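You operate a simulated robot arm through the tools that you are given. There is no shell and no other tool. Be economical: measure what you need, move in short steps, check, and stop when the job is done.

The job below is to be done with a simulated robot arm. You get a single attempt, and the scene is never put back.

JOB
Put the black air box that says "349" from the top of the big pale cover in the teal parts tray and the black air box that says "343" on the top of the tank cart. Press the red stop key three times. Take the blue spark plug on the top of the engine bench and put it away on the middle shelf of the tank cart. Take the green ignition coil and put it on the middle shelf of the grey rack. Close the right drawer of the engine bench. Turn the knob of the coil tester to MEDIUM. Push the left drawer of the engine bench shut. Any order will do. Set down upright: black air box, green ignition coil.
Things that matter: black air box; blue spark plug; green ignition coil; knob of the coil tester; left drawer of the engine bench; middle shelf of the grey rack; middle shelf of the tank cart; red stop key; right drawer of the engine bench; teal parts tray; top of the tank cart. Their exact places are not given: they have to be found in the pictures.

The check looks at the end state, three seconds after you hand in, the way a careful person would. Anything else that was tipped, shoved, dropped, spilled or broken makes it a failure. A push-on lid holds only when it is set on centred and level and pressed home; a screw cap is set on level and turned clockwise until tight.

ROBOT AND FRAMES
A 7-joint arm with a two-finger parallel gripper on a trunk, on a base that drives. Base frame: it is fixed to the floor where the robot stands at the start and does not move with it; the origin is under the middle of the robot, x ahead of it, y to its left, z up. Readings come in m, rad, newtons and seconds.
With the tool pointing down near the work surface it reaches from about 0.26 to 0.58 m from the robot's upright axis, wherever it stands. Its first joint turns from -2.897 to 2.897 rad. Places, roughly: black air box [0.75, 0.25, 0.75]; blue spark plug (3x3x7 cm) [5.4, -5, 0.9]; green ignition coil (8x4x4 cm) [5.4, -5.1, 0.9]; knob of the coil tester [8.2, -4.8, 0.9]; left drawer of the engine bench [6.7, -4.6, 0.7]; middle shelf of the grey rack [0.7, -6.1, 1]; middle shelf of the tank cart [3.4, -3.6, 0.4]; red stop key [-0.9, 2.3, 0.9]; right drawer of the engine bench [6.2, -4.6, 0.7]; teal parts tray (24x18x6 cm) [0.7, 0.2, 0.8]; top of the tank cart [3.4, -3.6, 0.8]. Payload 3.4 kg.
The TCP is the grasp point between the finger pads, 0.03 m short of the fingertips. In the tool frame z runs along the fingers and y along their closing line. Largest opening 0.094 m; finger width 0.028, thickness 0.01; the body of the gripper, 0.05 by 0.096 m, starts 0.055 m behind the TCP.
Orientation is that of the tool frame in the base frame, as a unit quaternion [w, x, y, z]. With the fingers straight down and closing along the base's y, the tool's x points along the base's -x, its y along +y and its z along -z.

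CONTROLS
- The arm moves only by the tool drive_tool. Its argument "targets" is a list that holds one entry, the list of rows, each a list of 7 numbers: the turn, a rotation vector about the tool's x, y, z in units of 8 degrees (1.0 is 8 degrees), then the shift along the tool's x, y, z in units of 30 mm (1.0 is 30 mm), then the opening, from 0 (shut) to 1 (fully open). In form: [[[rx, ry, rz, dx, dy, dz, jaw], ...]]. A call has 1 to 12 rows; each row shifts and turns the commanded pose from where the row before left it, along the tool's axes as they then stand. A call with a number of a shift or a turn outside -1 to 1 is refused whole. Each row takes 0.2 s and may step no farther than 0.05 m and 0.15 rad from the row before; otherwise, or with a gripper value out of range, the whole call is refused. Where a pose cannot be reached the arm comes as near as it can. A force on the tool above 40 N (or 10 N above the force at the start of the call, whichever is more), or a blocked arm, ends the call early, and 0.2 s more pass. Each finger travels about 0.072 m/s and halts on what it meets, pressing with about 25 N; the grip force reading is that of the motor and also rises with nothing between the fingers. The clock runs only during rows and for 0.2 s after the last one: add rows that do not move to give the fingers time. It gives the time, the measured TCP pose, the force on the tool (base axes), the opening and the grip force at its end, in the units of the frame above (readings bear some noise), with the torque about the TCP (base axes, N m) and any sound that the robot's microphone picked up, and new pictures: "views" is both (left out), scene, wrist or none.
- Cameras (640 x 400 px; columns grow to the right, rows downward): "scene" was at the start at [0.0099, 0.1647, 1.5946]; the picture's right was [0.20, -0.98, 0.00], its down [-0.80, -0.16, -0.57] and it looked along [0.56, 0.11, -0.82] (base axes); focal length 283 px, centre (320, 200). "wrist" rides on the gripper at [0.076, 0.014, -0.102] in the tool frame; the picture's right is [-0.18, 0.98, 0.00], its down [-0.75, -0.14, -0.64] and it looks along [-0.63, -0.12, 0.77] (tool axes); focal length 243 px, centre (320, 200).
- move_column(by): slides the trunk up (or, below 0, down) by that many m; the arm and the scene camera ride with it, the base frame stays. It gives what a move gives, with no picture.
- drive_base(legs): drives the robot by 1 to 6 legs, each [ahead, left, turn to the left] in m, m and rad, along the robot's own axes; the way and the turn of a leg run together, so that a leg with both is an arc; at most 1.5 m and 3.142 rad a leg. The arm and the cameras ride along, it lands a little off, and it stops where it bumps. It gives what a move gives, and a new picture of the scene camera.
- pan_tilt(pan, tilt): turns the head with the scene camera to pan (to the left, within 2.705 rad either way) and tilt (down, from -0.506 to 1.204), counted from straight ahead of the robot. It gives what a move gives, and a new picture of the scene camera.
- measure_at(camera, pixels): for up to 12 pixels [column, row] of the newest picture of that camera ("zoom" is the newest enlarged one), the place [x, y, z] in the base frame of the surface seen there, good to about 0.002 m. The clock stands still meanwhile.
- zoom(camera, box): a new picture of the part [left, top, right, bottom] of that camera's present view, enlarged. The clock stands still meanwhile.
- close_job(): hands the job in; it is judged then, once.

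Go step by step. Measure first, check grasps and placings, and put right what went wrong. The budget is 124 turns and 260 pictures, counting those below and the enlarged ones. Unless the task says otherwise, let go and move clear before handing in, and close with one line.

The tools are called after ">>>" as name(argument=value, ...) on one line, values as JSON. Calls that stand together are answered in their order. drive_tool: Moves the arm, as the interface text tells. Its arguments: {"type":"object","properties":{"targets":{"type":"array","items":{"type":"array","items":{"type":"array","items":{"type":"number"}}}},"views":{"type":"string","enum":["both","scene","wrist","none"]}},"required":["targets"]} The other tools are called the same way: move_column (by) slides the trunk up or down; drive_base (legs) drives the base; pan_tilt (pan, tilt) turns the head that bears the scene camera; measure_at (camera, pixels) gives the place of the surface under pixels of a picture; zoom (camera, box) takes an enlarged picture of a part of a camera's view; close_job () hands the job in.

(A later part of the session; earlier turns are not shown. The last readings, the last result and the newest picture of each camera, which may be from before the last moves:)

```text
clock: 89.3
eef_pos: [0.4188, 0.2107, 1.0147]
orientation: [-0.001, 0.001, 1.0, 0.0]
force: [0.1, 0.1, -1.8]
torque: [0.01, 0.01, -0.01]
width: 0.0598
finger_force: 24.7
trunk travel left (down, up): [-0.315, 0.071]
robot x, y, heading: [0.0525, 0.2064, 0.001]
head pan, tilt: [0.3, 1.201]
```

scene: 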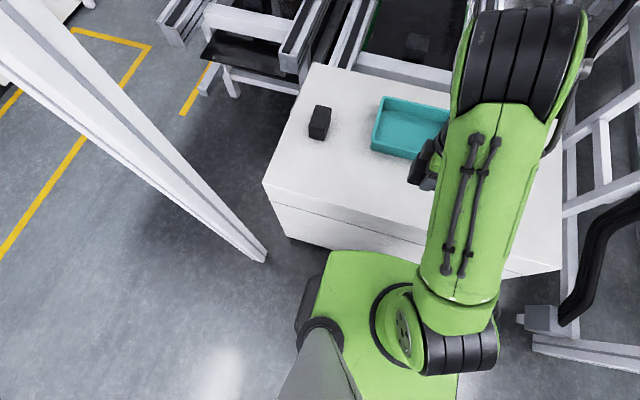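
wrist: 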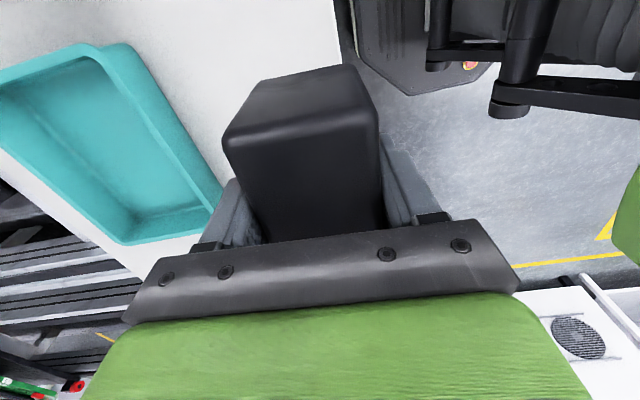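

>>> drive_tool(targets=[[[0, 0, 0, -0.819, 0.146, 0.2, 0], [0, 0, 0, -0.819, 0.146, 0.2, 0], [0, 0, 0, -0.819, 0.146, 0.2, 0], [0, 0, 0, -0.819, 0.146, 0.2, 0], [0, 0, 0, -0.819, 0.146, 0.2, 0], [0, 0, 0, -0.819, 0.146, 0.2, 0], [0, 0, 0, -0.819, 0.146, 0.2, 0], [0, 0, 0, -0.819, 0.146, 0.2, 0], [0, 0, 0, -0.819, 0.146, 0.2, 0]]], views="both")

```text
clock: 91.3
eef_pos: [0.6411, 0.2515, 0.9602]
orientation: [0.0, 0.0, 1.0, 0.0]
force: [-0.8, 0.5, -2.3]
torque: [-0.04, 0.02, -0.03]
width: 0.0601
finger_force: 25.2
trunk travel left (down, up): [-0.315, 0.071]
robot x, y, heading: [0.0508, 0.2071, -0.001]
head pan, tilt: [0.3, 1.201]
```

scene: 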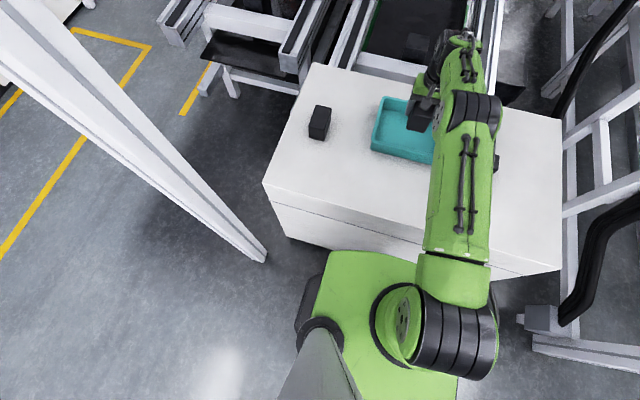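
wrist: 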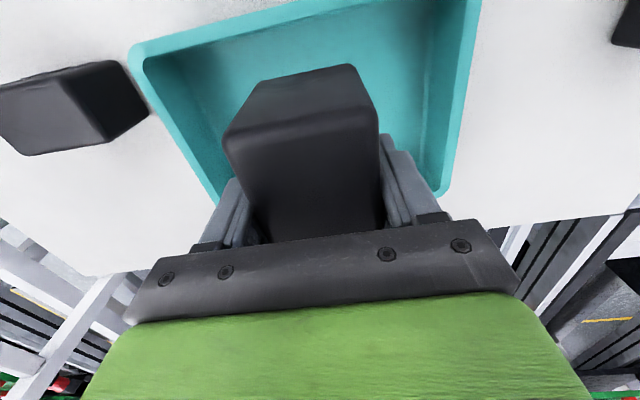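

Box is above the tray interior. Lowering to just touching the tray floor.

>>> drive_tool(targets=[[[0, 0, 0, 0, 0, 0.92, 0], [0, 0, 0, 0, 0, 0.92, 0], [0, 0, 0, 0, 0, 0.92, 0], [0, 0, 0, 0, 0, 0.9, 0]]], views="wrist")

```text
clock: 92.3
eef_pos: [0.6321, 0.2506, 0.8503]
orientation: [0.0, 0.0, 1.0, -0.001]
force: [0.1, 0.2, -1.7]
torque: [0.04, 0.01, -0.03]
width: 0.0602
finger_force: 24.9
out of reach, approached as far as the arm can: row 4
trunk travel left (down, up): [-0.315, 0.071]
robot x, y, heading: [0.051, 0.2058, -0.002]
head pan, tilt: [0.3, 1.201]
```

wrist: 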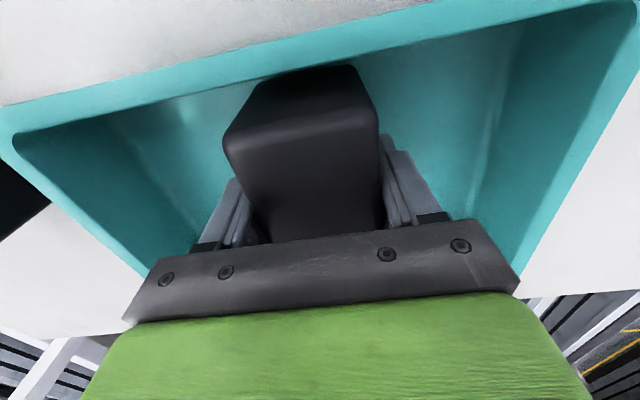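

Reach clipped x to 0.632; force is clean. Checking gap to the near wall, then lower the last millimetres.

>>> zoom(camera="wrist", box=[200, 50, 420, 190])

>>> measure_at(camera="wrist", pixels=[[300, 45], [240, 90], [235, 100], [200, 180], [400, 90], [420, 150], [310, 75], [345, 66]])

```text
2.86 times, centred on (310, 120) of wrist
```

zoom: 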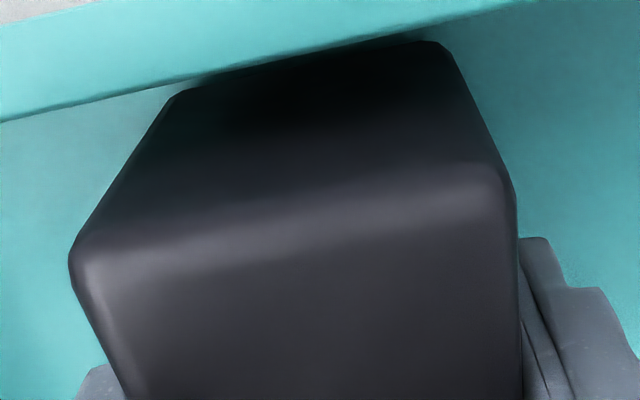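

```text
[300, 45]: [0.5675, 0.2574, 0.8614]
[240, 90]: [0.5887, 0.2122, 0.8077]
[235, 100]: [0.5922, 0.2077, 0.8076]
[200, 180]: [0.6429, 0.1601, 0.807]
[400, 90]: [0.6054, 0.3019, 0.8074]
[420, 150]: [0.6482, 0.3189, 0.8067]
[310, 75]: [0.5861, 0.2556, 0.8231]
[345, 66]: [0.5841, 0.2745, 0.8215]
```

The box's near face is at 0.586, right by the wall. I'll nudge the base 1.5 cm ahead, then let the column down 2 mm and release.

>>> drive_base(legs=[[0.016, 0, 0]])

>>> move_column(by=-0.003)

>>> drive_tool(targets=[[[0, 0, 0, 0, 0, 0, 0.9], [0, 0, 0, 0, 0, 0, 0.9], [0, 0, 0, 0, 0, 0, 0.9], [0, 0, 0, 0, 0, 0, 0.9]]], views="wrist")

```text
clock: 93.1
eef_pos: [0.6495, 0.251, 0.8492]
orientation: [-0.002, 0.0, 1.0, 0.0]
force: [0.8, 0.1, -2.3]
torque: [-0.01, 0.02, 0.01]
width: 0.0599
finger_force: 25.1
trunk travel left (down, up): [-0.315, 0.071]
robot x, y, heading: [0.0637, 0.2075, 0.003]
head pan, tilt: [0.3, 1.201]
```

scene: 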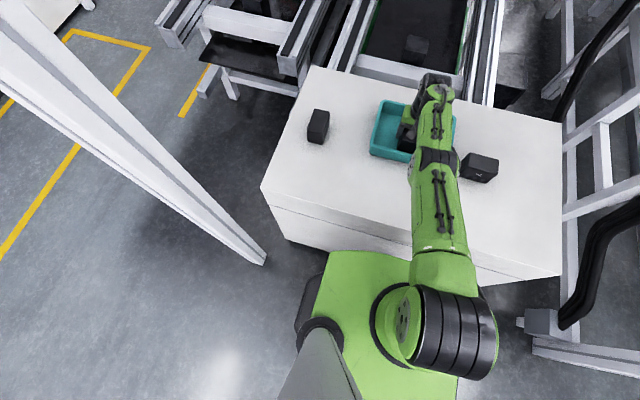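

```text
clock: 93.6
eef_pos: [0.6478, 0.2496, 0.8483]
orientation: [0.0, 0.0, 1.0, 0.0]
force: [-1.1, 0.5, 5.6]
torque: [-0.02, -0.23, 0.0]
width: 0.0601
finger_force: 25.2
trunk travel left (down, up): [-0.312, 0.074]
robot x, y, heading: [0.0674, 0.2024, -0.005]
head pan, tilt: [0.3, 1.201]
```

```text
clock: 94.6
eef_pos: [0.6483, 0.2498, 0.8478]
orientation: [-0.001, 0.001, 1.0, 0.0]
force: [0.3, -0.9, -0.4]
torque: [0.0, 0.0, 0.02]
width: 0.0848
finger_force: 0.1
trunk travel left (down, up): [-0.312, 0.074]
robot x, y, heading: [0.069, 0.2079, -0.003]
head pan, tilt: [0.3, 1.201]
```

wrist: 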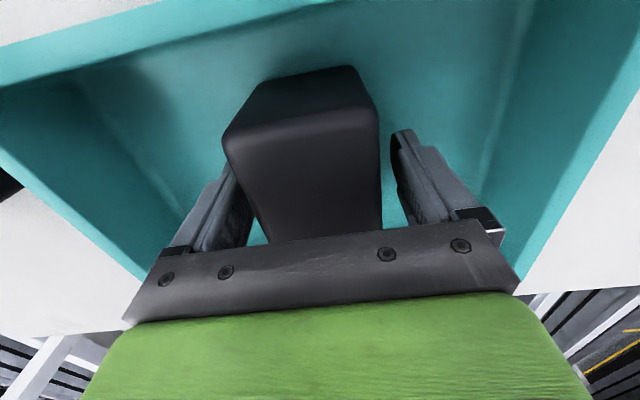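

349 stands in the tray. Raising straight up and looking at both the tray and the 343 box.

>>> drive_tool(targets=[[[0, 0, 0, 0, 0, -1, 1], [0, 0, 0, 0, 0, -1, 1], [0, 0, 0, 0, 0, -1, 1], [0, 0, 0, 0, 0, -1, 1], [0, 0, 0, 0, 0, -1, 1], [0, 0, 0, 0.9, -0.9, -1, 1], [0, 0, 0, 0.9, -0.9, -1, 1], [0, 0, 0, 0.9, -0.9, -0.5, 1], [0, 0, 0, 0.9, -0.9, 0, 1], [0, 0, 0, 0.9, -0.9, 0, 1], [0, 0, 0, 0.9, -0.9, 0, 1], [0, 0, 0, 0.9, -0.9, 0, 1]]], views="both")

```text
clock: 97.2
eef_pos: [0.46, 0.0594, 1.0737]
orientation: [0.001, -0.001, 1.0, 0.0]
force: [-0.7, -0.6, 0.5]
torque: [0.0, 0.0, -0.02]
width: 0.0941
finger_force: 0.2
trunk travel left (down, up): [-0.312, 0.074]
robot x, y, heading: [0.0682, 0.2064, -0.003]
head pan, tilt: [0.3, 1.201]
```

scene: 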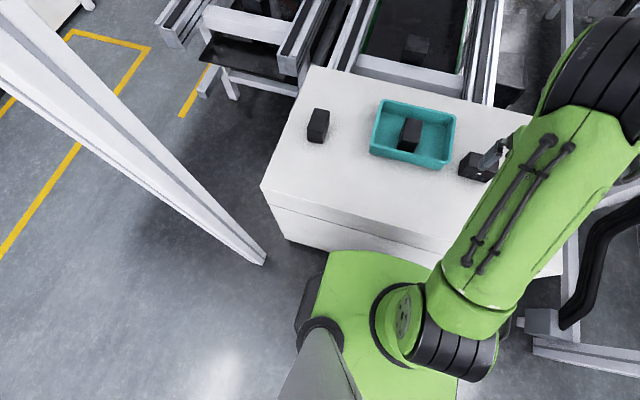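
wrist: 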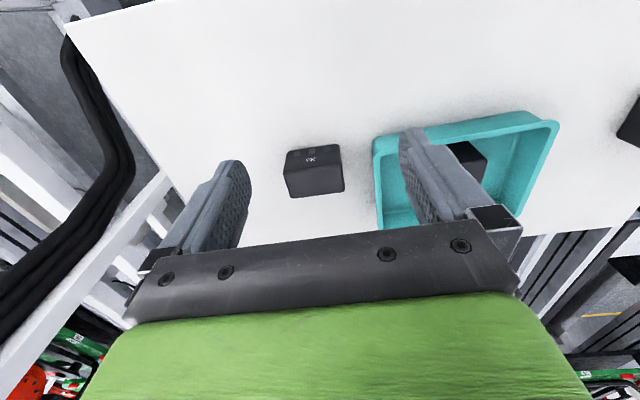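

349 is upright in the tray. Next the stop key while the gripper is empty: driving to the console.

>>> drive_base(legs=[[-0.5, 0, 0], [0, 0, 1.574], [1.3, 0.45, 0], [0.3, 0, 0]])

>>> pan_tilt(pan=0.15, tilt=0.8)

>>> drive_tool(targets=[[[0, 0, 0, 0, 0, -1, 0.5], [0, 0, 0, 0, 0, -1, 0.5], [0, 0, 0, 0, 0, 0, 0.2], [0, 0, 0, 0, 0, 0, 0], [0, 0, 0, 0, 0, 0, 0]]], views="both")

```text
clock: 112.1
eef_pos: [-0.7715, 2.1911, 1.0723]
orientation: [0.001, 0.714, -0.7, 0.001]
force: [0.0, 0.1, -0.5]
torque: [-0.01, 0.01, 0.0]
width: 0.0941
finger_force: 0.1
trunk travel left (down, up): [-0.312, 0.074]
robot x, y, heading: [-0.9089, 1.796, 1.588]
head pan, tilt: [0.3, 1.201]
```

scene: 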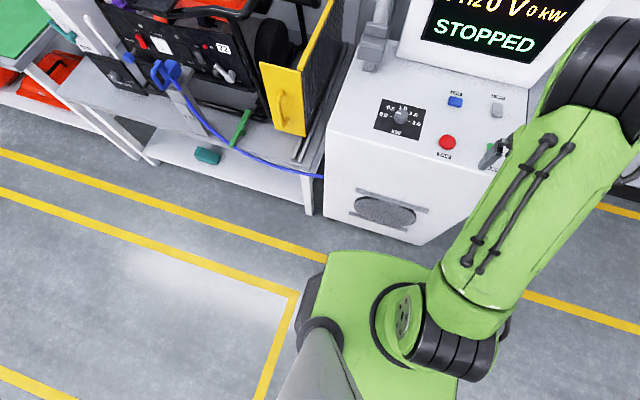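

```text
clock: 113.0
eef_pos: [-0.771, 2.1892, 1.0729]
orientation: [0.0, 0.714, -0.7, 0.001]
force: [-0.4, -0.2, 0.3]
torque: [0.01, 0.01, 0.01]
width: 0.0942
finger_force: 0.0
trunk travel left (down, up): [-0.312, 0.074]
robot x, y, heading: [-0.9117, 1.7899, 1.591]
head pan, tilt: [0.15, 0.799]
```

scene: 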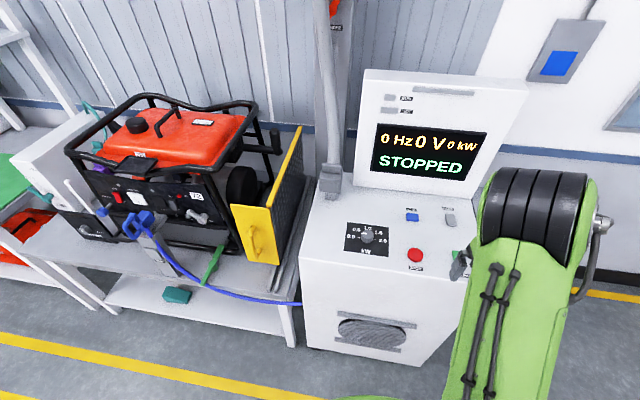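

```text
clock: 114.2
eef_pos: [-0.7709, 2.1905, 1.1329]
orientation: [0.001, 0.714, -0.701, 0.001]
force: [-0.4, -0.5, 0.2]
torque: [-0.01, 0.01, 0.0]
width: 0.0
finger_force: 25.1
trunk travel left (down, up): [-0.312, 0.074]
robot x, y, heading: [-0.9086, 1.7943, 1.589]
head pan, tilt: [0.15, 0.799]
```

scene: 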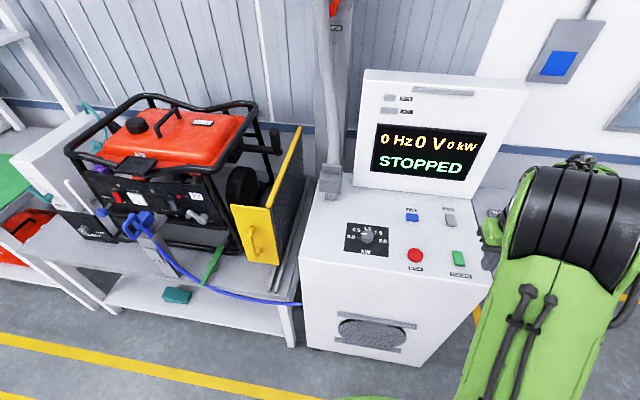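
wrist: 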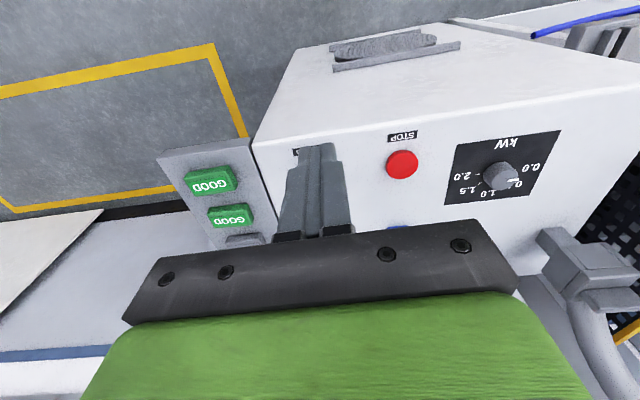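

>>> measure_at(camera="wrist", pixels=[[402, 164], [402, 152], [392, 168], [412, 168], [375, 190], [430, 170], [402, 180]])

>>> measure_at(camera="scene", pixels=[[414, 255], [395, 265], [435, 255], [415, 235]])

>>> zoom(camera="wrist", box=[350, 120, 450, 200])

```text
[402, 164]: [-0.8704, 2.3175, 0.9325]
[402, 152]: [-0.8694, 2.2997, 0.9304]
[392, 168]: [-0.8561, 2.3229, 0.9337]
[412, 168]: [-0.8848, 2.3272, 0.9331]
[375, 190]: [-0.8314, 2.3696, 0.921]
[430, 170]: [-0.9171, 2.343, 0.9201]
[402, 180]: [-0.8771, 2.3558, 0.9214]
```

```text
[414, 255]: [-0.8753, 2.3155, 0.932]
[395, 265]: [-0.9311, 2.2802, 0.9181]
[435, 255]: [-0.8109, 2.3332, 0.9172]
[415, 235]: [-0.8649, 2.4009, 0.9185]
```

```text
5.00 times, centred on (400, 160) of wrist
```

zoom: 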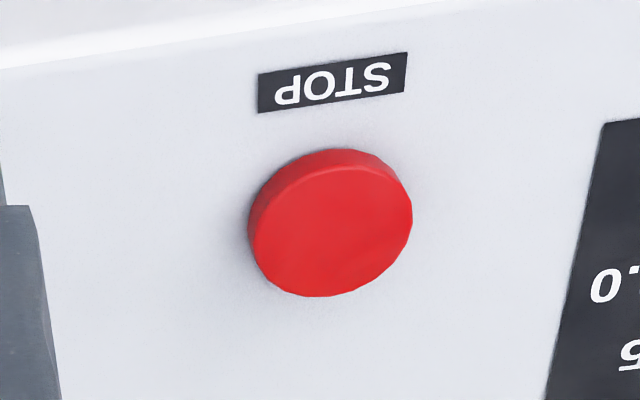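

STOP button centre at (-0.870,2.322), top at 0.933. Moving the closed fingers above it.

>>> drive_tool(targets=[[[0, 0, 0, -0.89, 0.643, 0, 0], [0, 0, 0, -0.89, 0.643, 0, 0], [0, 0, 0, -0.89, 0.643, 0, 0], [0, 0, 0, -0.89, 0.643, 0, 0], [0, 0, 0, -0.89, 0.643, 0, 0], [0, 0, 0, 0, 0, 0.88, 0], [0, 0, 0, 0, 0, 0.88, 0], [0, 0, 0, 0, 0, 0.88, 0], [0, 0, 0, 0, 0, 0.88, 0], [0, 0, 0, 0, 0, 0.88, 0], [0, 0, 0, 0, 0, 0.88, 0]]], views="wrist")

```text
clock: 116.6
eef_pos: [-0.8725, 2.3213, 0.9744]
orientation: [0.002, 0.714, -0.7, 0.001]
force: [-0.5, -0.2, -0.1]
torque: [0.02, -0.03, 0.0]
width: 0.0
finger_force: 25.2
trunk travel left (down, up): [-0.312, 0.074]
robot x, y, heading: [-0.9097, 1.7963, 1.591]
head pan, tilt: [0.15, 0.799]
```

wrist: 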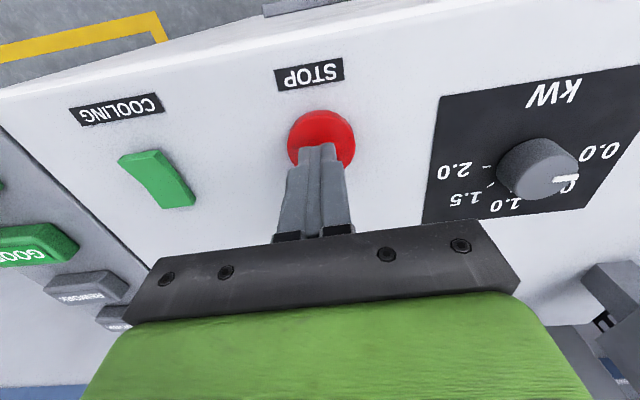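

Aligned. First press gently to learn the travel.

>>> drive_tool(targets=[[[0, 0, 0, 0, 0, 0.3, 0], [0, 0, 0, 0, 0, 0.2, 0], [0, 0, 0, 0, 0, 0.1, 0]]], views="none")

```text
clock: 117.4
eef_pos: [-0.8696, 2.323, 0.9559]
orientation: [0.0, 0.714, -0.7, 0.0]
force: [-0.2, 0.2, 3.2]
torque: [0.01, 0.01, -0.01]
width: 0.0
finger_force: 24.5
trunk travel left (down, up): [-0.312, 0.074]
robot x, y, heading: [-0.908, 1.7934, 1.591]
head pan, tilt: [0.15, 0.799]
heard: click
```

Heard a click: that's press one. Release fully and do the second press.

>>> drive_tool(targets=[[[0, 0, 0, 0, 0, -0.6, 0], [0, 0, 0, 0, 0, -0.2, 0], [0, 0, 0, 0, 0, 0, 0]]], views="none")

>>> drive_tool(targets=[[[0, 0, 0, 0, 0, 0.5, 0], [0, 0, 0, 0, 0, 0.2, 0], [0, 0, 0, 0, 0, 0.1, 0]]], views="none")

>>> drive_tool(targets=[[[0, 0, 0, 0, 0, -0.6, 0], [0, 0, 0, 0, 0, -0.2, 0], [0, 0, 0, 0, 0, 0, 0]]], views="both")

```text
clock: 118.2
eef_pos: [-0.869, 2.3215, 0.9807]
orientation: [0.001, 0.714, -0.7, 0.001]
force: [-0.1, -0.4, -0.3]
torque: [-0.02, 0.01, 0.0]
width: 0.0001
finger_force: 24.9
trunk travel left (down, up): [-0.312, 0.074]
robot x, y, heading: [-0.9107, 1.7933, 1.584]
head pan, tilt: [0.15, 0.799]
```

```text
clock: 119.0
eef_pos: [-0.8693, 2.3216, 0.9565]
orientation: [-0.001, 0.714, -0.7, -0.001]
force: [0.1, 1.5, 6.8]
torque: [0.07, 0.01, 0.04]
width: 0.0
finger_force: 25.0
trunk travel left (down, up): [-0.312, 0.074]
robot x, y, heading: [-0.9111, 1.7952, 1.592]
head pan, tilt: [0.15, 0.799]
heard: click
```

```text
clock: 119.8
eef_pos: [-0.8702, 2.3213, 0.9791]
orientation: [0.0, 0.714, -0.7, 0.001]
force: [-0.3, 0.3, 0.5]
torque: [-0.02, 0.0, 0.05]
width: 0.0001
finger_force: 25.4
trunk travel left (down, up): [-0.312, 0.074]
robot x, y, heading: [-0.9115, 1.7933, 1.592]
head pan, tilt: [0.15, 0.799]
```

scene: 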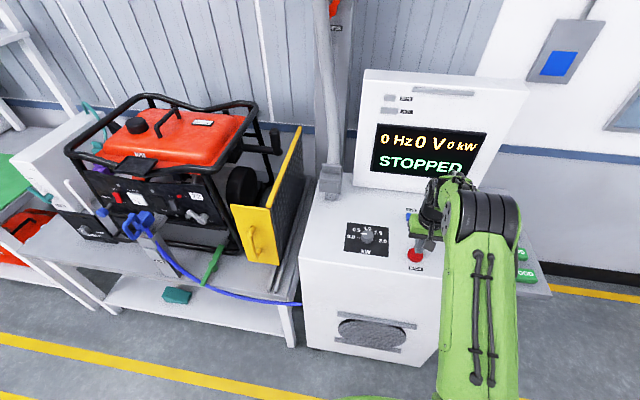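
wrist: 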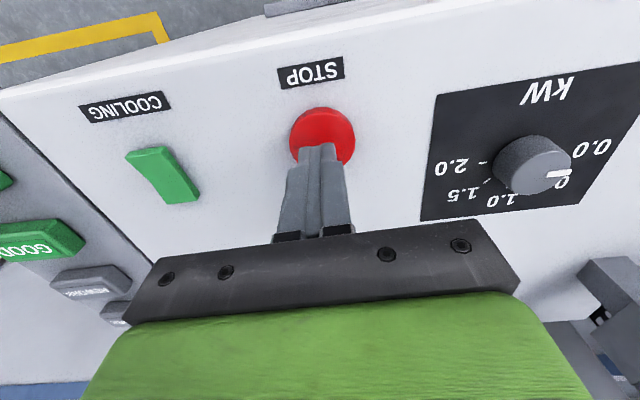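

Two clicks so far and the button springs back. Third press, then retract and drive back to the cover front for 343.

>>> drive_tool(targets=[[[0, 0, 0, 0, 0, 0.5, 0], [0, 0, 0, 0, 0, 0.2, 0], [0, 0, 0, 0, 0, 0.1, 0]]], views="none")

>>> drive_tool(targets=[[[0, 0, 0, 0, 0, -0.6, 0], [0, 0, 0, 0, 0, -0.8, 0], [0, 0, 0, 0, 0, -1, 0.3], [0, 0, 0, 0, 0, -1, 0.6], [0, 0, 0, 1, 0, -1, 1], [0, 0, 0, 1, 0, 0, 1], [0, 0, 0, 1, 0, 0, 1], [0, 0, 0, 1, 0, 0, 1], [0, 0, 0, 1, 0, 0, 1]]], views="none")

>>> drive_base(legs=[[-0.5, 0, 0], [0, 0, -1.59], [0.45, -1.2, 0], [0.48, 0, 0]])

>>> drive_tool(targets=[[[0, 0, 0, 0, 0, 0, 1]]], views="wrist")

```text
clock: 120.6
eef_pos: [-0.8711, 2.3223, 0.9568]
orientation: [0.001, 0.713, -0.701, 0.0]
force: [-0.1, 0.3, 3.7]
torque: [0.05, 0.05, 0.04]
width: 0.0
finger_force: 24.9
trunk travel left (down, up): [-0.312, 0.074]
robot x, y, heading: [-0.9128, 1.7923, 1.586]
head pan, tilt: [0.15, 0.799]
heard: click
```

```text
clock: 122.6
eef_pos: [-0.8662, 2.1689, 1.0878]
orientation: [0.0, 0.714, -0.7, 0.0]
force: [-0.2, -0.3, -0.4]
torque: [0.0, -0.01, -0.02]
width: 0.0941
finger_force: 0.1
trunk travel left (down, up): [-0.312, 0.074]
robot x, y, heading: [-0.9101, 1.7981, 1.59]
head pan, tilt: [0.15, 0.799]
```

```text
clock: 137.8
eef_pos: [0.4098, 0.0885, 1.0875]
orientation: [-0.001, -0.009, 1.0, 0.0]
force: [-0.2, -0.1, 0.4]
torque: [0.0, 0.01, 0.02]
width: 0.0939
finger_force: 0.0
trunk travel left (down, up): [-0.312, 0.074]
robot x, y, heading: [0.033, 0.1295, 0.018]
head pan, tilt: [0.15, 0.799]
```

scene: 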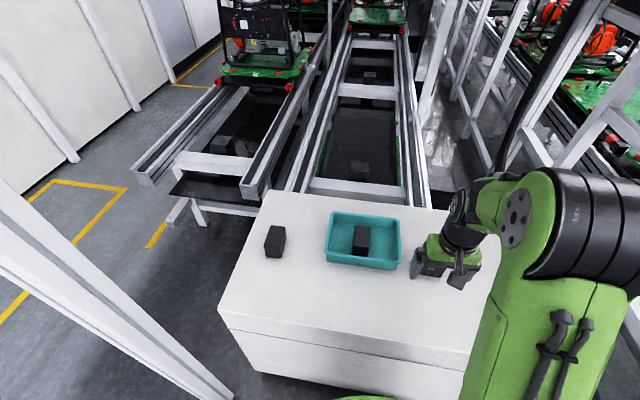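

```text
clock: 138.2
eef_pos: [0.4092, 0.0877, 1.0872]
orientation: [-0.001, -0.01, 1.0, 0.0]
force: [-0.4, -0.1, -0.7]
torque: [-0.04, -0.02, 0.01]
width: 0.0939
finger_force: 0.1
trunk travel left (down, up): [-0.312, 0.074]
robot x, y, heading: [0.0293, 0.1265, 0.015]
head pan, tilt: [0.15, 0.799]
```

wrist: 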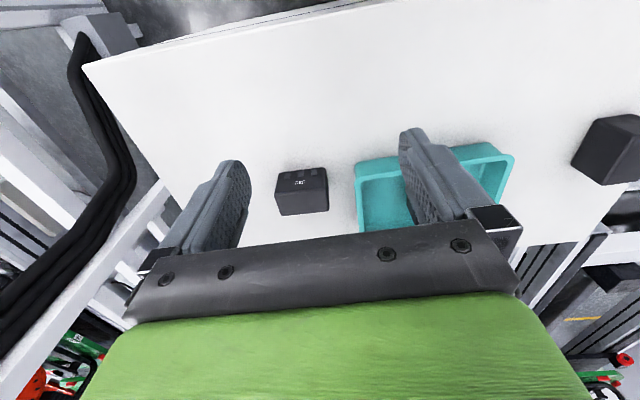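

Three clicks done. Measuring the 343 box corners.

>>> zoom(camera="wrist", box=[265, 160, 345, 220])

>>> measure_at(camera="wrist", pixels=[[280, 194], [325, 189], [283, 213], [327, 208], [303, 200]])

```text
6.67 times, centred on (305, 190) of wrist
```

zoom: 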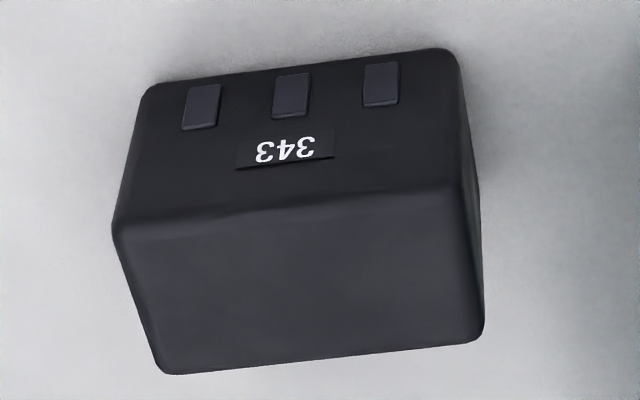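

```text
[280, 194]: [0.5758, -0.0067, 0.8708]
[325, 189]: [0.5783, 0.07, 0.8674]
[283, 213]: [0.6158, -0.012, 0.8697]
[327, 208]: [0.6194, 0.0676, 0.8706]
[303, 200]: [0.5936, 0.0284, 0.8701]
```

343 is centred at (0.599,0.029), long side along y. I'll edge 3 cm ahead and turn the gripper across its short side.

>>> drive_base(legs=[[0.03, 0, -0.017]])

>>> drive_tool(targets=[[[0, 0, -0.9, 0, 0, 0, 1], [0, 0, -0.9, 0, 0, 0, 1], [0, 0, -0.9, 0, 0, 0, 1], [0, 0, -0.9, 0, 0, 0, 1], [0, 0, -0.9, 0, 0, 0, 1], [0, 0, -0.9, 0, 0, 0, 1], [0, 0, -0.9, 0, 0, 0, 1], [0, 0, -0.9, 0, 0, 0, 1], [0, 0, -0.9, 0, 0, 0, 1], [0, 0, -0.9, 0, 0, 0, 1], [0, 0, -0.9, 0, 0, 0, 1], [0, 0, -0.9, 0, 0, 0, 1]]], views="none")

```text
clock: 139.1
eef_pos: [0.4381, 0.0823, 1.087]
orientation: [-0.001, -0.001, 1.0, 0.0]
force: [-0.2, 0.4, -0.3]
torque: [0.02, 0.05, 0.01]
width: 0.0944
finger_force: 0.1
trunk travel left (down, up): [-0.312, 0.074]
robot x, y, heading: [0.06, 0.1294, 0.005]
head pan, tilt: [0.15, 0.799]
```

scene: 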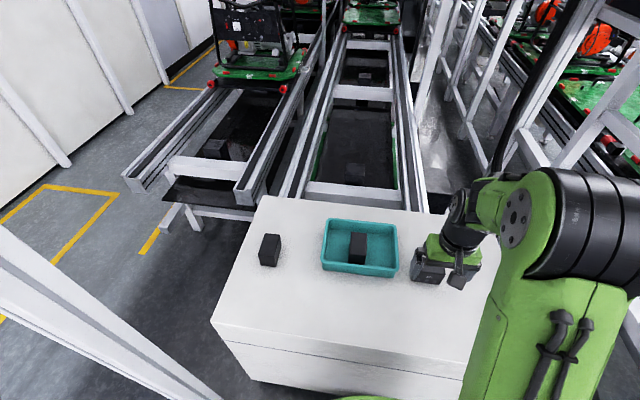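

```text
clock: 141.7
eef_pos: [0.4374, 0.0838, 1.0876]
orientation: [-0.001, -0.687, 0.727, 0.0]
force: [0.0, 0.7, 0.1]
torque: [-0.01, -0.01, 0.02]
width: 0.0938
finger_force: 0.0
trunk travel left (down, up): [-0.312, 0.074]
robot x, y, heading: [0.0629, 0.1275, 0.002]
head pan, tilt: [0.15, 0.799]
```

>>> drive_tool(targets=[[[0, 0, 0, 0.253, -0.914, 0.3, 1], [0, 0, 0, 0.253, -0.914, 0.3, 1], [0, 0, 0, 0.253, -0.914, 0.3, 1], [0, 0, 0, 0.253, -0.914, 0.3, 1], [0, 0, 0, 0.253, -0.914, 0.3, 1], [0, 0, 0, 0.253, -0.914, 0.3, 1]]], views="wrist")

>>> measure_at(camera="wrist", pixels=[[315, 60], [315, 100], [290, 80], [340, 80], [320, 30]])

```text
clock: 143.1
eef_pos: [0.6, 0.0279, 1.0309]
orientation: [-0.001, -0.685, 0.729, 0.001]
force: [0.9, -0.4, 0.8]
torque: [0.0, -0.04, -0.03]
width: 0.0939
finger_force: 0.1
trunk travel left (down, up): [-0.312, 0.074]
robot x, y, heading: [0.0626, 0.1276, 0.001]
head pan, tilt: [0.15, 0.799]
```

wrist: 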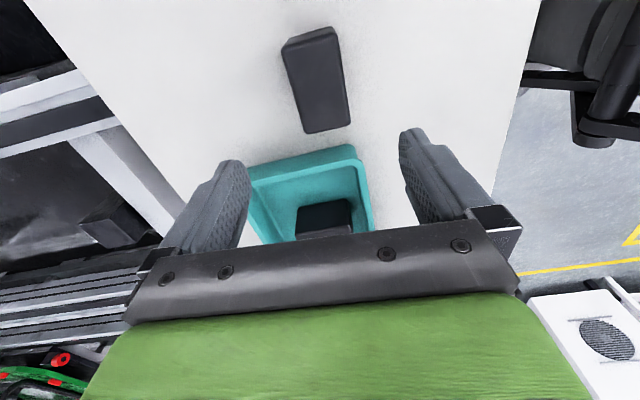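

```text
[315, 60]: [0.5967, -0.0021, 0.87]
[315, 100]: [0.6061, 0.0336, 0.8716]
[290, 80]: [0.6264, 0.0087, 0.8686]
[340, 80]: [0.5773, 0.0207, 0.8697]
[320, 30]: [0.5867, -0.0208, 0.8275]
```

Aligned. Descend, grip and lift.

>>> drive_tool(targets=[[[0, 0, 0, 0, 0, 0.9, 1], [0, 0, 0, 0, 0, 0.9, 1], [0, 0, 0, 0, 0, 0.9, 1], [0, 0, 0, 0, 0, 0.9, 1], [0, 0, 0, 0, 0, 0.9, 1], [0, 0, 0, 0, 0, 0.9, 1], [0, 0, 0, 0, 0, 0.9, 1]]], views="none")

>>> drive_tool(targets=[[[0, 0, 0, 0, 0, 0, 0], [0, 0, 0, 0, 0, 0, 0], [0, 0, 0, 0, 0, 0, 0], [0, 0, 0, 0, 0, 0, 0], [0, 0, 0, 0, 0, -0.5, 0], [0, 0, 0, 0, 0, -1, 0], [0, 0, 0, 0, 0, -1, 0], [0, 0, 0, 0, 0, -1, 0], [0, 0, 0, 0, 1, -1, 0], [0, 0, 0, 0, 1, -1, 0], [0, 0, 0, 0, 1, -1, 0], [0, 0, 0, 0, 1, -1, 0]]], views="wrist")

```text
clock: 144.7
eef_pos: [0.6001, 0.0251, 0.844]
orientation: [0.0, -0.685, 0.728, 0.001]
force: [0.2, -0.4, -0.7]
torque: [0.02, 0.03, -0.03]
width: 0.0939
finger_force: 0.1
trunk travel left (down, up): [-0.312, 0.074]
robot x, y, heading: [0.0637, 0.1263, 0.004]
head pan, tilt: [0.15, 0.799]
```

```text
clock: 147.2
eef_pos: [0.4774, 0.0349, 1.0693]
orientation: [0.0, -0.686, 0.728, -0.001]
force: [0.4, 1.1, -1.6]
torque: [-0.01, -0.04, 0.01]
width: 0.0605
finger_force: 25.2
trunk travel left (down, up): [-0.312, 0.074]
robot x, y, heading: [0.0652, 0.1307, 0.004]
head pan, tilt: [0.15, 0.799]
```

wrist: 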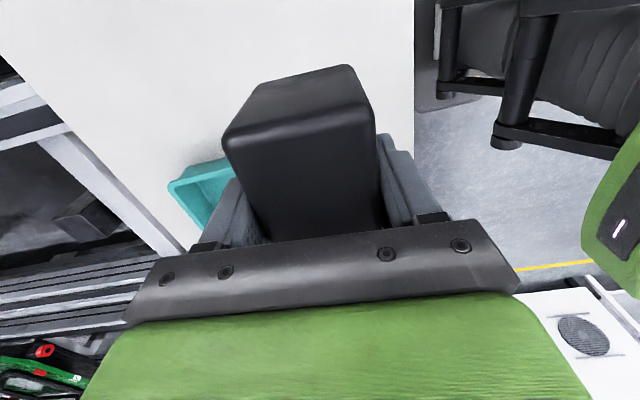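

343 gripped. Backing out and going west to look for a way round to the south side.

>>> drive_base(legs=[[-0.75, 0, 0], [-0.3, 0.8, 0], [0, 0, 1.571], [0, 0, 1.571]])

>>> pan_tilt(pan=0.4, tilt=0.35)

>>> pan_tilt(pan=1.2, tilt=0.45)

```text
clock: 163.0
eef_pos: [-1.4198, 0.9965, 1.0689]
orientation: [0.001, 0.728, 0.686, 0.001]
force: [0.0, -0.1, -2.4]
torque: [0.01, 0.0, -0.01]
width: 0.0601
finger_force: 25.2
trunk travel left (down, up): [-0.312, 0.074]
robot x, y, heading: [-1.0061, 0.9011, 3.146]
head pan, tilt: [0.15, 0.799]
```

scene: 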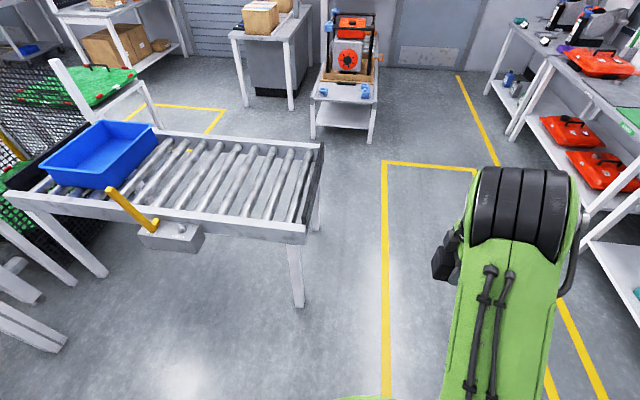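

```text
clock: 163.9
eef_pos: [-1.4199, 0.9957, 1.0682]
orientation: [0.0, 0.728, 0.685, 0.001]
force: [-0.8, -0.6, -1.5]
torque: [0.02, 0.01, 0.0]
width: 0.0601
finger_force: 24.8
trunk travel left (down, up): [-0.312, 0.074]
robot x, y, heading: [-1.0036, 0.8965, 3.139]
head pan, tilt: [0.4, 0.351]
```

scene: 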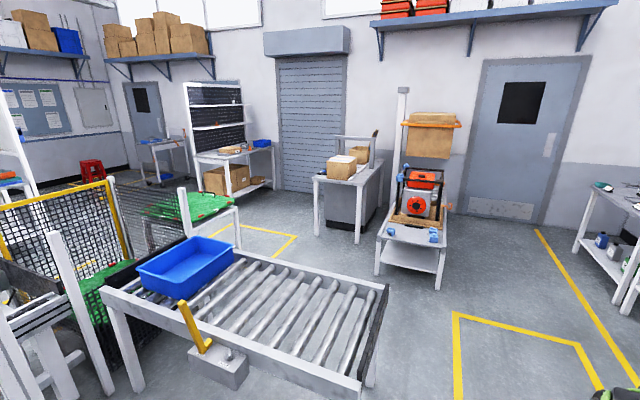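

```text
clock: 165.1
eef_pos: [-1.4202, 0.9952, 1.0697]
orientation: [0.0, 0.728, 0.685, 0.0]
force: [-0.1, 0.0, -2.3]
torque: [0.04, -0.02, 0.01]
width: 0.0602
finger_force: 24.7
trunk travel left (down, up): [-0.312, 0.074]
robot x, y, heading: [-1.0042, 0.9001, 3.143]
head pan, tilt: [1.201, 0.45]
```

scene: 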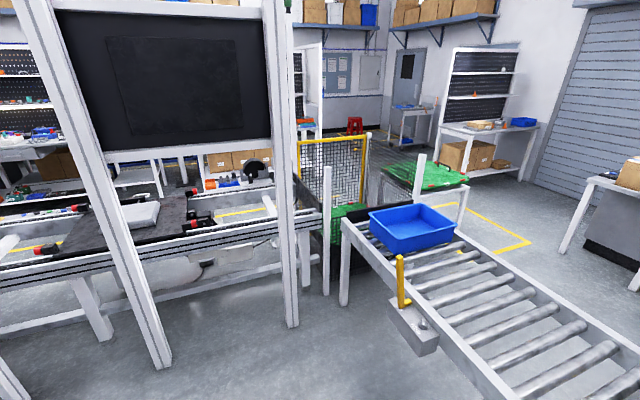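

There is an aisle west of the roller conveyor. I'll measure its limits.

>>> pan_tilt(pan=0.4, tilt=0.35)

>>> measure_at(camera="scene", pixels=[[357, 240], [318, 230], [376, 275], [437, 288], [383, 290], [245, 250], [235, 240], [185, 200], [275, 195], [120, 200], [95, 240], [190, 185]])

>>> measure_at(camera="scene", pixels=[[240, 225], [205, 195], [280, 255], [160, 187], [250, 200], [80, 200], [370, 340], [145, 230]])

>>> pan_tilt(pan=0.85, tilt=0.2)

>>> zoom(camera="scene", box=[0, 100, 400, 350])

```text
clock: 166.2
eef_pos: [-1.4205, 0.995, 1.0684]
orientation: [0.001, 0.728, 0.685, 0.0]
force: [0.5, 0.7, -0.9]
torque: [-0.01, 0.02, 0.01]
width: 0.0599
finger_force: 24.7
trunk travel left (down, up): [-0.312, 0.074]
robot x, y, heading: [-1.0024, 0.8997, 3.14]
head pan, tilt: [0.4, 0.351]
```

scene: 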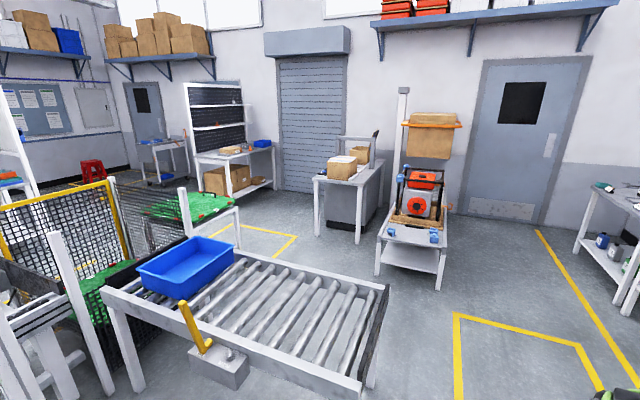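

```text
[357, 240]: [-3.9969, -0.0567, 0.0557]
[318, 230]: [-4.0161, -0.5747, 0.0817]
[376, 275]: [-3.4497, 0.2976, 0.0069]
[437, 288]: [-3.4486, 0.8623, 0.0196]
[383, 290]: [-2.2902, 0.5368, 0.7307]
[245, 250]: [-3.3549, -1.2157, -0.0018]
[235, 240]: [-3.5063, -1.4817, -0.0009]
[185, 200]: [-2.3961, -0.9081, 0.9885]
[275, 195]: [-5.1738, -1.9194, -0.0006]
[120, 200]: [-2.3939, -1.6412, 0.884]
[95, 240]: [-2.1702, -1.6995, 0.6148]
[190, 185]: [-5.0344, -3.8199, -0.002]
```

```text
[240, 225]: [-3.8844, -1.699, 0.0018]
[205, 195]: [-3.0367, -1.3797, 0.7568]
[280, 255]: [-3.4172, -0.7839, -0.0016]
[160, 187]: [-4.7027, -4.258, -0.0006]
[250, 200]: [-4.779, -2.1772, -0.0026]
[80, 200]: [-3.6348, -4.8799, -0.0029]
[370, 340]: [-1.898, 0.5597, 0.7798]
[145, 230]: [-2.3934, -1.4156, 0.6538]
```

```text
clock: 167.1
eef_pos: [-1.4216, 0.9949, 1.0694]
orientation: [0.001, 0.728, 0.686, 0.001]
force: [-0.5, 0.6, -1.5]
torque: [0.01, 0.01, 0.03]
width: 0.0601
finger_force: 24.8
trunk travel left (down, up): [-0.312, 0.074]
robot x, y, heading: [-1.0002, 0.8983, 3.146]
head pan, tilt: [0.85, 0.201]
```

scene: 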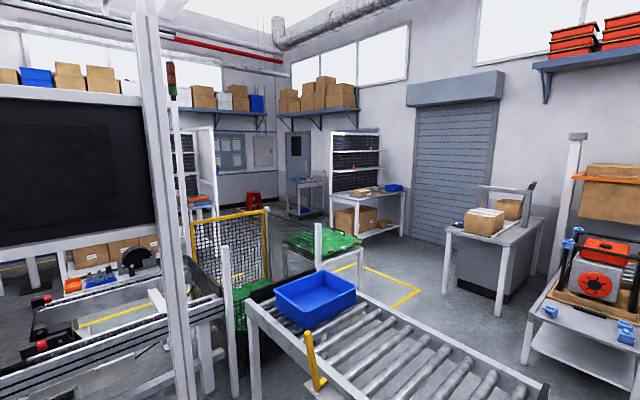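

```text
1.60 times, centred on (200, 225) of scene
```

zoom: 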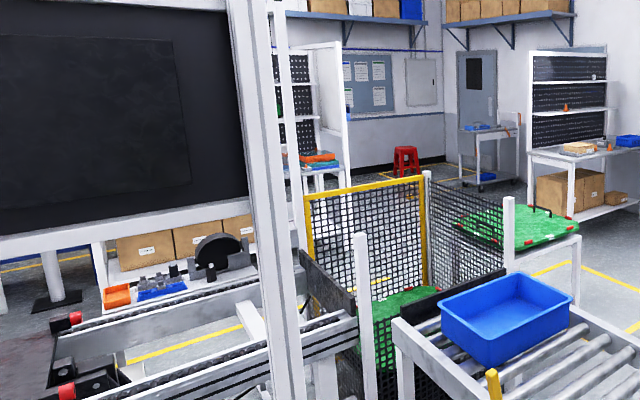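

The aisle between the roller table (x≥-2.4) and the benches (x≤-3.45) is passable. Driving it in stages, first to the west side.

>>> drive_base(legs=[[0.95, -0.2, 0], [0.75, 0, 0], [0, 0, 1.571], [1.1, -0.2, 0], [0.5, -0.6, 0]])

>>> pan_tilt(pan=0.0, tilt=0.5)

>>> pan_tilt(pan=0.8, tilt=0.5)

```text
clock: 188.7
eef_pos: [-3.6142, -0.9194, 1.069]
orientation: [-0.001, 0.034, 0.999, 0.0]
force: [0.1, 0.2, -1.8]
torque: [0.02, -0.01, -0.02]
width: 0.0602
finger_force: 24.9
trunk travel left (down, up): [-0.312, 0.074]
robot x, y, heading: [-3.5161, -0.5052, -1.577]
head pan, tilt: [0.85, 0.201]
```

scene: 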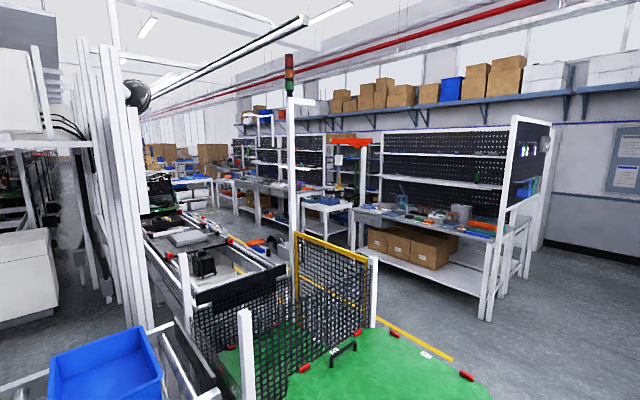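

```text
clock: 189.8
eef_pos: [-3.6148, -0.9199, 1.0697]
orientation: [0.0, 0.034, 0.999, 0.001]
force: [-0.4, 0.3, -1.6]
torque: [0.0, 0.02, 0.01]
width: 0.0599
finger_force: 24.5
trunk travel left (down, up): [-0.312, 0.074]
robot x, y, heading: [-3.5113, -0.4988, -1.578]
head pan, tilt: [0.0, 0.499]
```

scene: 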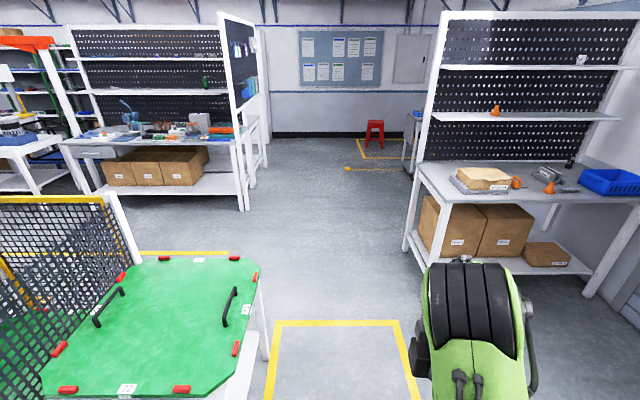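

```text
clock: 191.0
eef_pos: [-3.6138, -0.9204, 1.069]
orientation: [0.0, 0.034, 0.999, 0.0]
force: [0.9, -1.0, -1.9]
torque: [0.0, 0.02, -0.02]
width: 0.06
finger_force: 24.6
trunk travel left (down, up): [-0.312, 0.074]
robot x, y, heading: [-3.5164, -0.5037, -1.579]
head pan, tilt: [0.799, 0.499]
```

scene: 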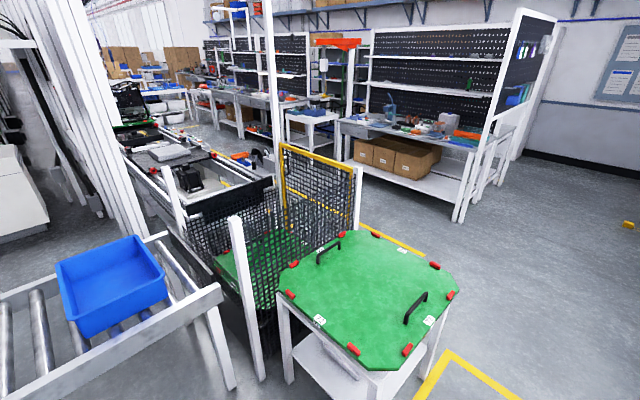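

The aisle continues south and then east between the line and the wall benches. Measuring the corridor's edges.

>>> measure_at(camera="scene", pixels=[[458, 220], [365, 190], [345, 155], [380, 232], [330, 145], [285, 140], [245, 155], [212, 125], [425, 370], [288, 380], [437, 345], [210, 130]])

>>> pan_tilt(pan=1.15, tilt=0.1)

>>> zoom(camera="scene", box=[220, 120, 520, 307])

```text
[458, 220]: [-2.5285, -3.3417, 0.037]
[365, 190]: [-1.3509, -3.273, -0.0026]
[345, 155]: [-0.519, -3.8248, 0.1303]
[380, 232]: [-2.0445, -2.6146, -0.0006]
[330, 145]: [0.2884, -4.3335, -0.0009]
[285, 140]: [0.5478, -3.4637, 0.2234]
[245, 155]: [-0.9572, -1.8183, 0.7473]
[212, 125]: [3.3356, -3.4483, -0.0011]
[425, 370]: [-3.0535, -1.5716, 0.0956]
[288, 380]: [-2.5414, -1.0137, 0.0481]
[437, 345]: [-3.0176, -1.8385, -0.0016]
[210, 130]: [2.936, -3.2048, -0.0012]
```

```text
clock: 191.8
eef_pos: [-3.6147, -0.9197, 1.0691]
orientation: [-0.001, 0.034, 0.999, 0.001]
force: [0.7, 0.2, -1.4]
torque: [-0.01, 0.03, 0.02]
width: 0.0602
finger_force: 24.9
trunk travel left (down, up): [-0.312, 0.074]
robot x, y, heading: [-3.5164, -0.5012, -1.576]
head pan, tilt: [1.15, 0.099]
```

scene: 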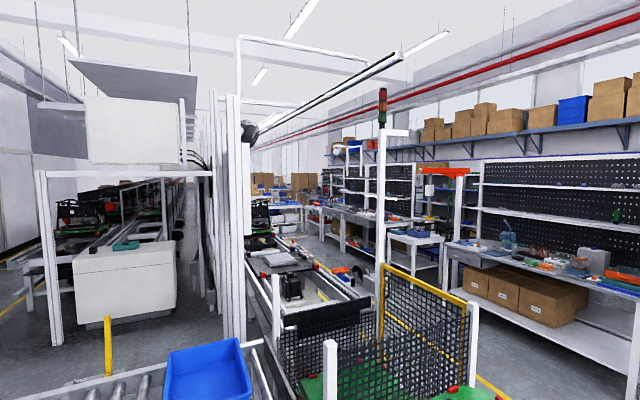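

```text
2.13 times, centred on (370, 214) of scene
```

zoom: 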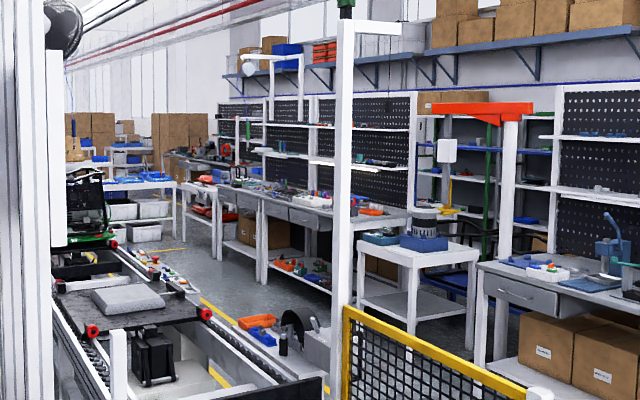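

Corridor runs between y≈-2.0 and -3.3. Driving down to y≈-2.65, turning east and looking ahead.

>>> drive_base(legs=[[1.1, 0, 0], [1.05, 0, 0], [0, 0, 1.577], [1.0, 0, 0]])

>>> pan_tilt(pan=0.0, tilt=0.35)

>>> zoom(camera="scene", box=[200, 60, 440, 210])

```text
clock: 211.1
eef_pos: [-2.1034, -2.7845, 1.0693]
orientation: [0.0, -0.68, 0.733, 0.0]
force: [-0.4, 0.4, -2.2]
torque: [0.0, -0.01, 0.0]
width: 0.0601
finger_force: 25.5
trunk travel left (down, up): [-0.312, 0.074]
robot x, y, heading: [-2.5198, -2.6846, -0.008]
head pan, tilt: [1.15, 0.099]
```

scene: 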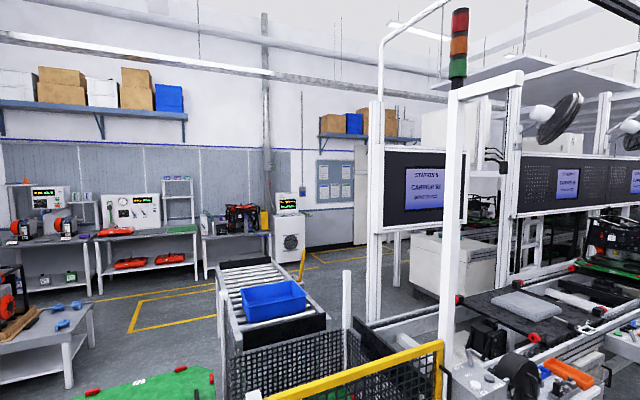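

```text
clock: 212.5
eef_pos: [-2.1038, -2.7832, 1.068]
orientation: [-0.001, -0.68, 0.733, 0.001]
force: [-0.1, 0.6, -1.1]
torque: [-0.01, 0.02, 0.01]
width: 0.0599
finger_force: 24.9
trunk travel left (down, up): [-0.312, 0.074]
robot x, y, heading: [-2.5192, -2.6819, -0.01]
head pan, tilt: [0.0, 0.351]
```

scene: 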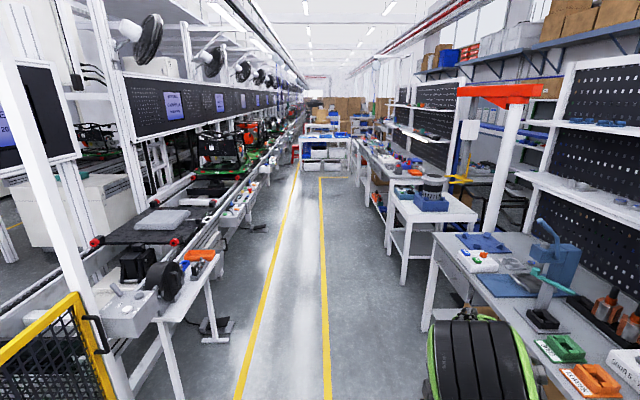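

```text
2.67 times, centred on (320, 135) of scene
```

zoom: 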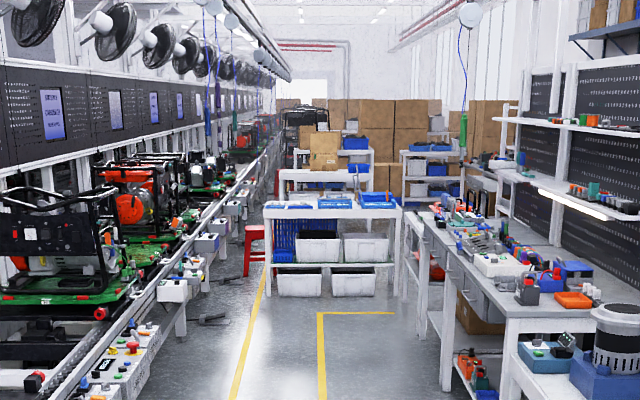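

Corridor is clear. Measuring candidates for the tank cart and the passage.

>>> measure_at(camera="scene", pixels=[[325, 137], [305, 168], [345, 168], [325, 160], [360, 175], [389, 250], [405, 283], [370, 205], [215, 270], [170, 300], [425, 330], [430, 290]])

>>> zoom(camera="scene", box=[280, 110, 400, 185])

>>> measure_at(camera="zoom", pixels=[[250, 180], [130, 140], [560, 140], [420, 300], [380, 160], [500, 170]])

```text
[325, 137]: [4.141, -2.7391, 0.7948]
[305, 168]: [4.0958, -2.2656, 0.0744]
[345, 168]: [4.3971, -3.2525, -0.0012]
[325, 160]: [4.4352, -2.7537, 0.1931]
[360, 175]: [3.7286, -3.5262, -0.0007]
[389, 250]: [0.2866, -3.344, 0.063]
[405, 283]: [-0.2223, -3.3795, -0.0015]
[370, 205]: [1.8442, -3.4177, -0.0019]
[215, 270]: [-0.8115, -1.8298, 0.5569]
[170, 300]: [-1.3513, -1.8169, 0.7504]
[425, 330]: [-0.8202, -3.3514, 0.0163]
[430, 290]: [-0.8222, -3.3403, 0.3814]
```

```text
5.33 times, centred on (340, 148) of scene
```

zoom: 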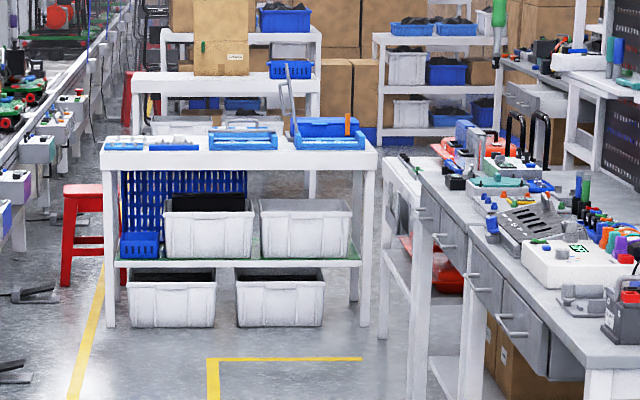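

```text
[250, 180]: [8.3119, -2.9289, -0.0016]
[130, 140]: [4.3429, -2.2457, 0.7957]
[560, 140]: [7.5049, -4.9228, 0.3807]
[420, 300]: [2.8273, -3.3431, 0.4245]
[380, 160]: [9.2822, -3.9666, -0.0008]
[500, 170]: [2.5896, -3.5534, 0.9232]
```

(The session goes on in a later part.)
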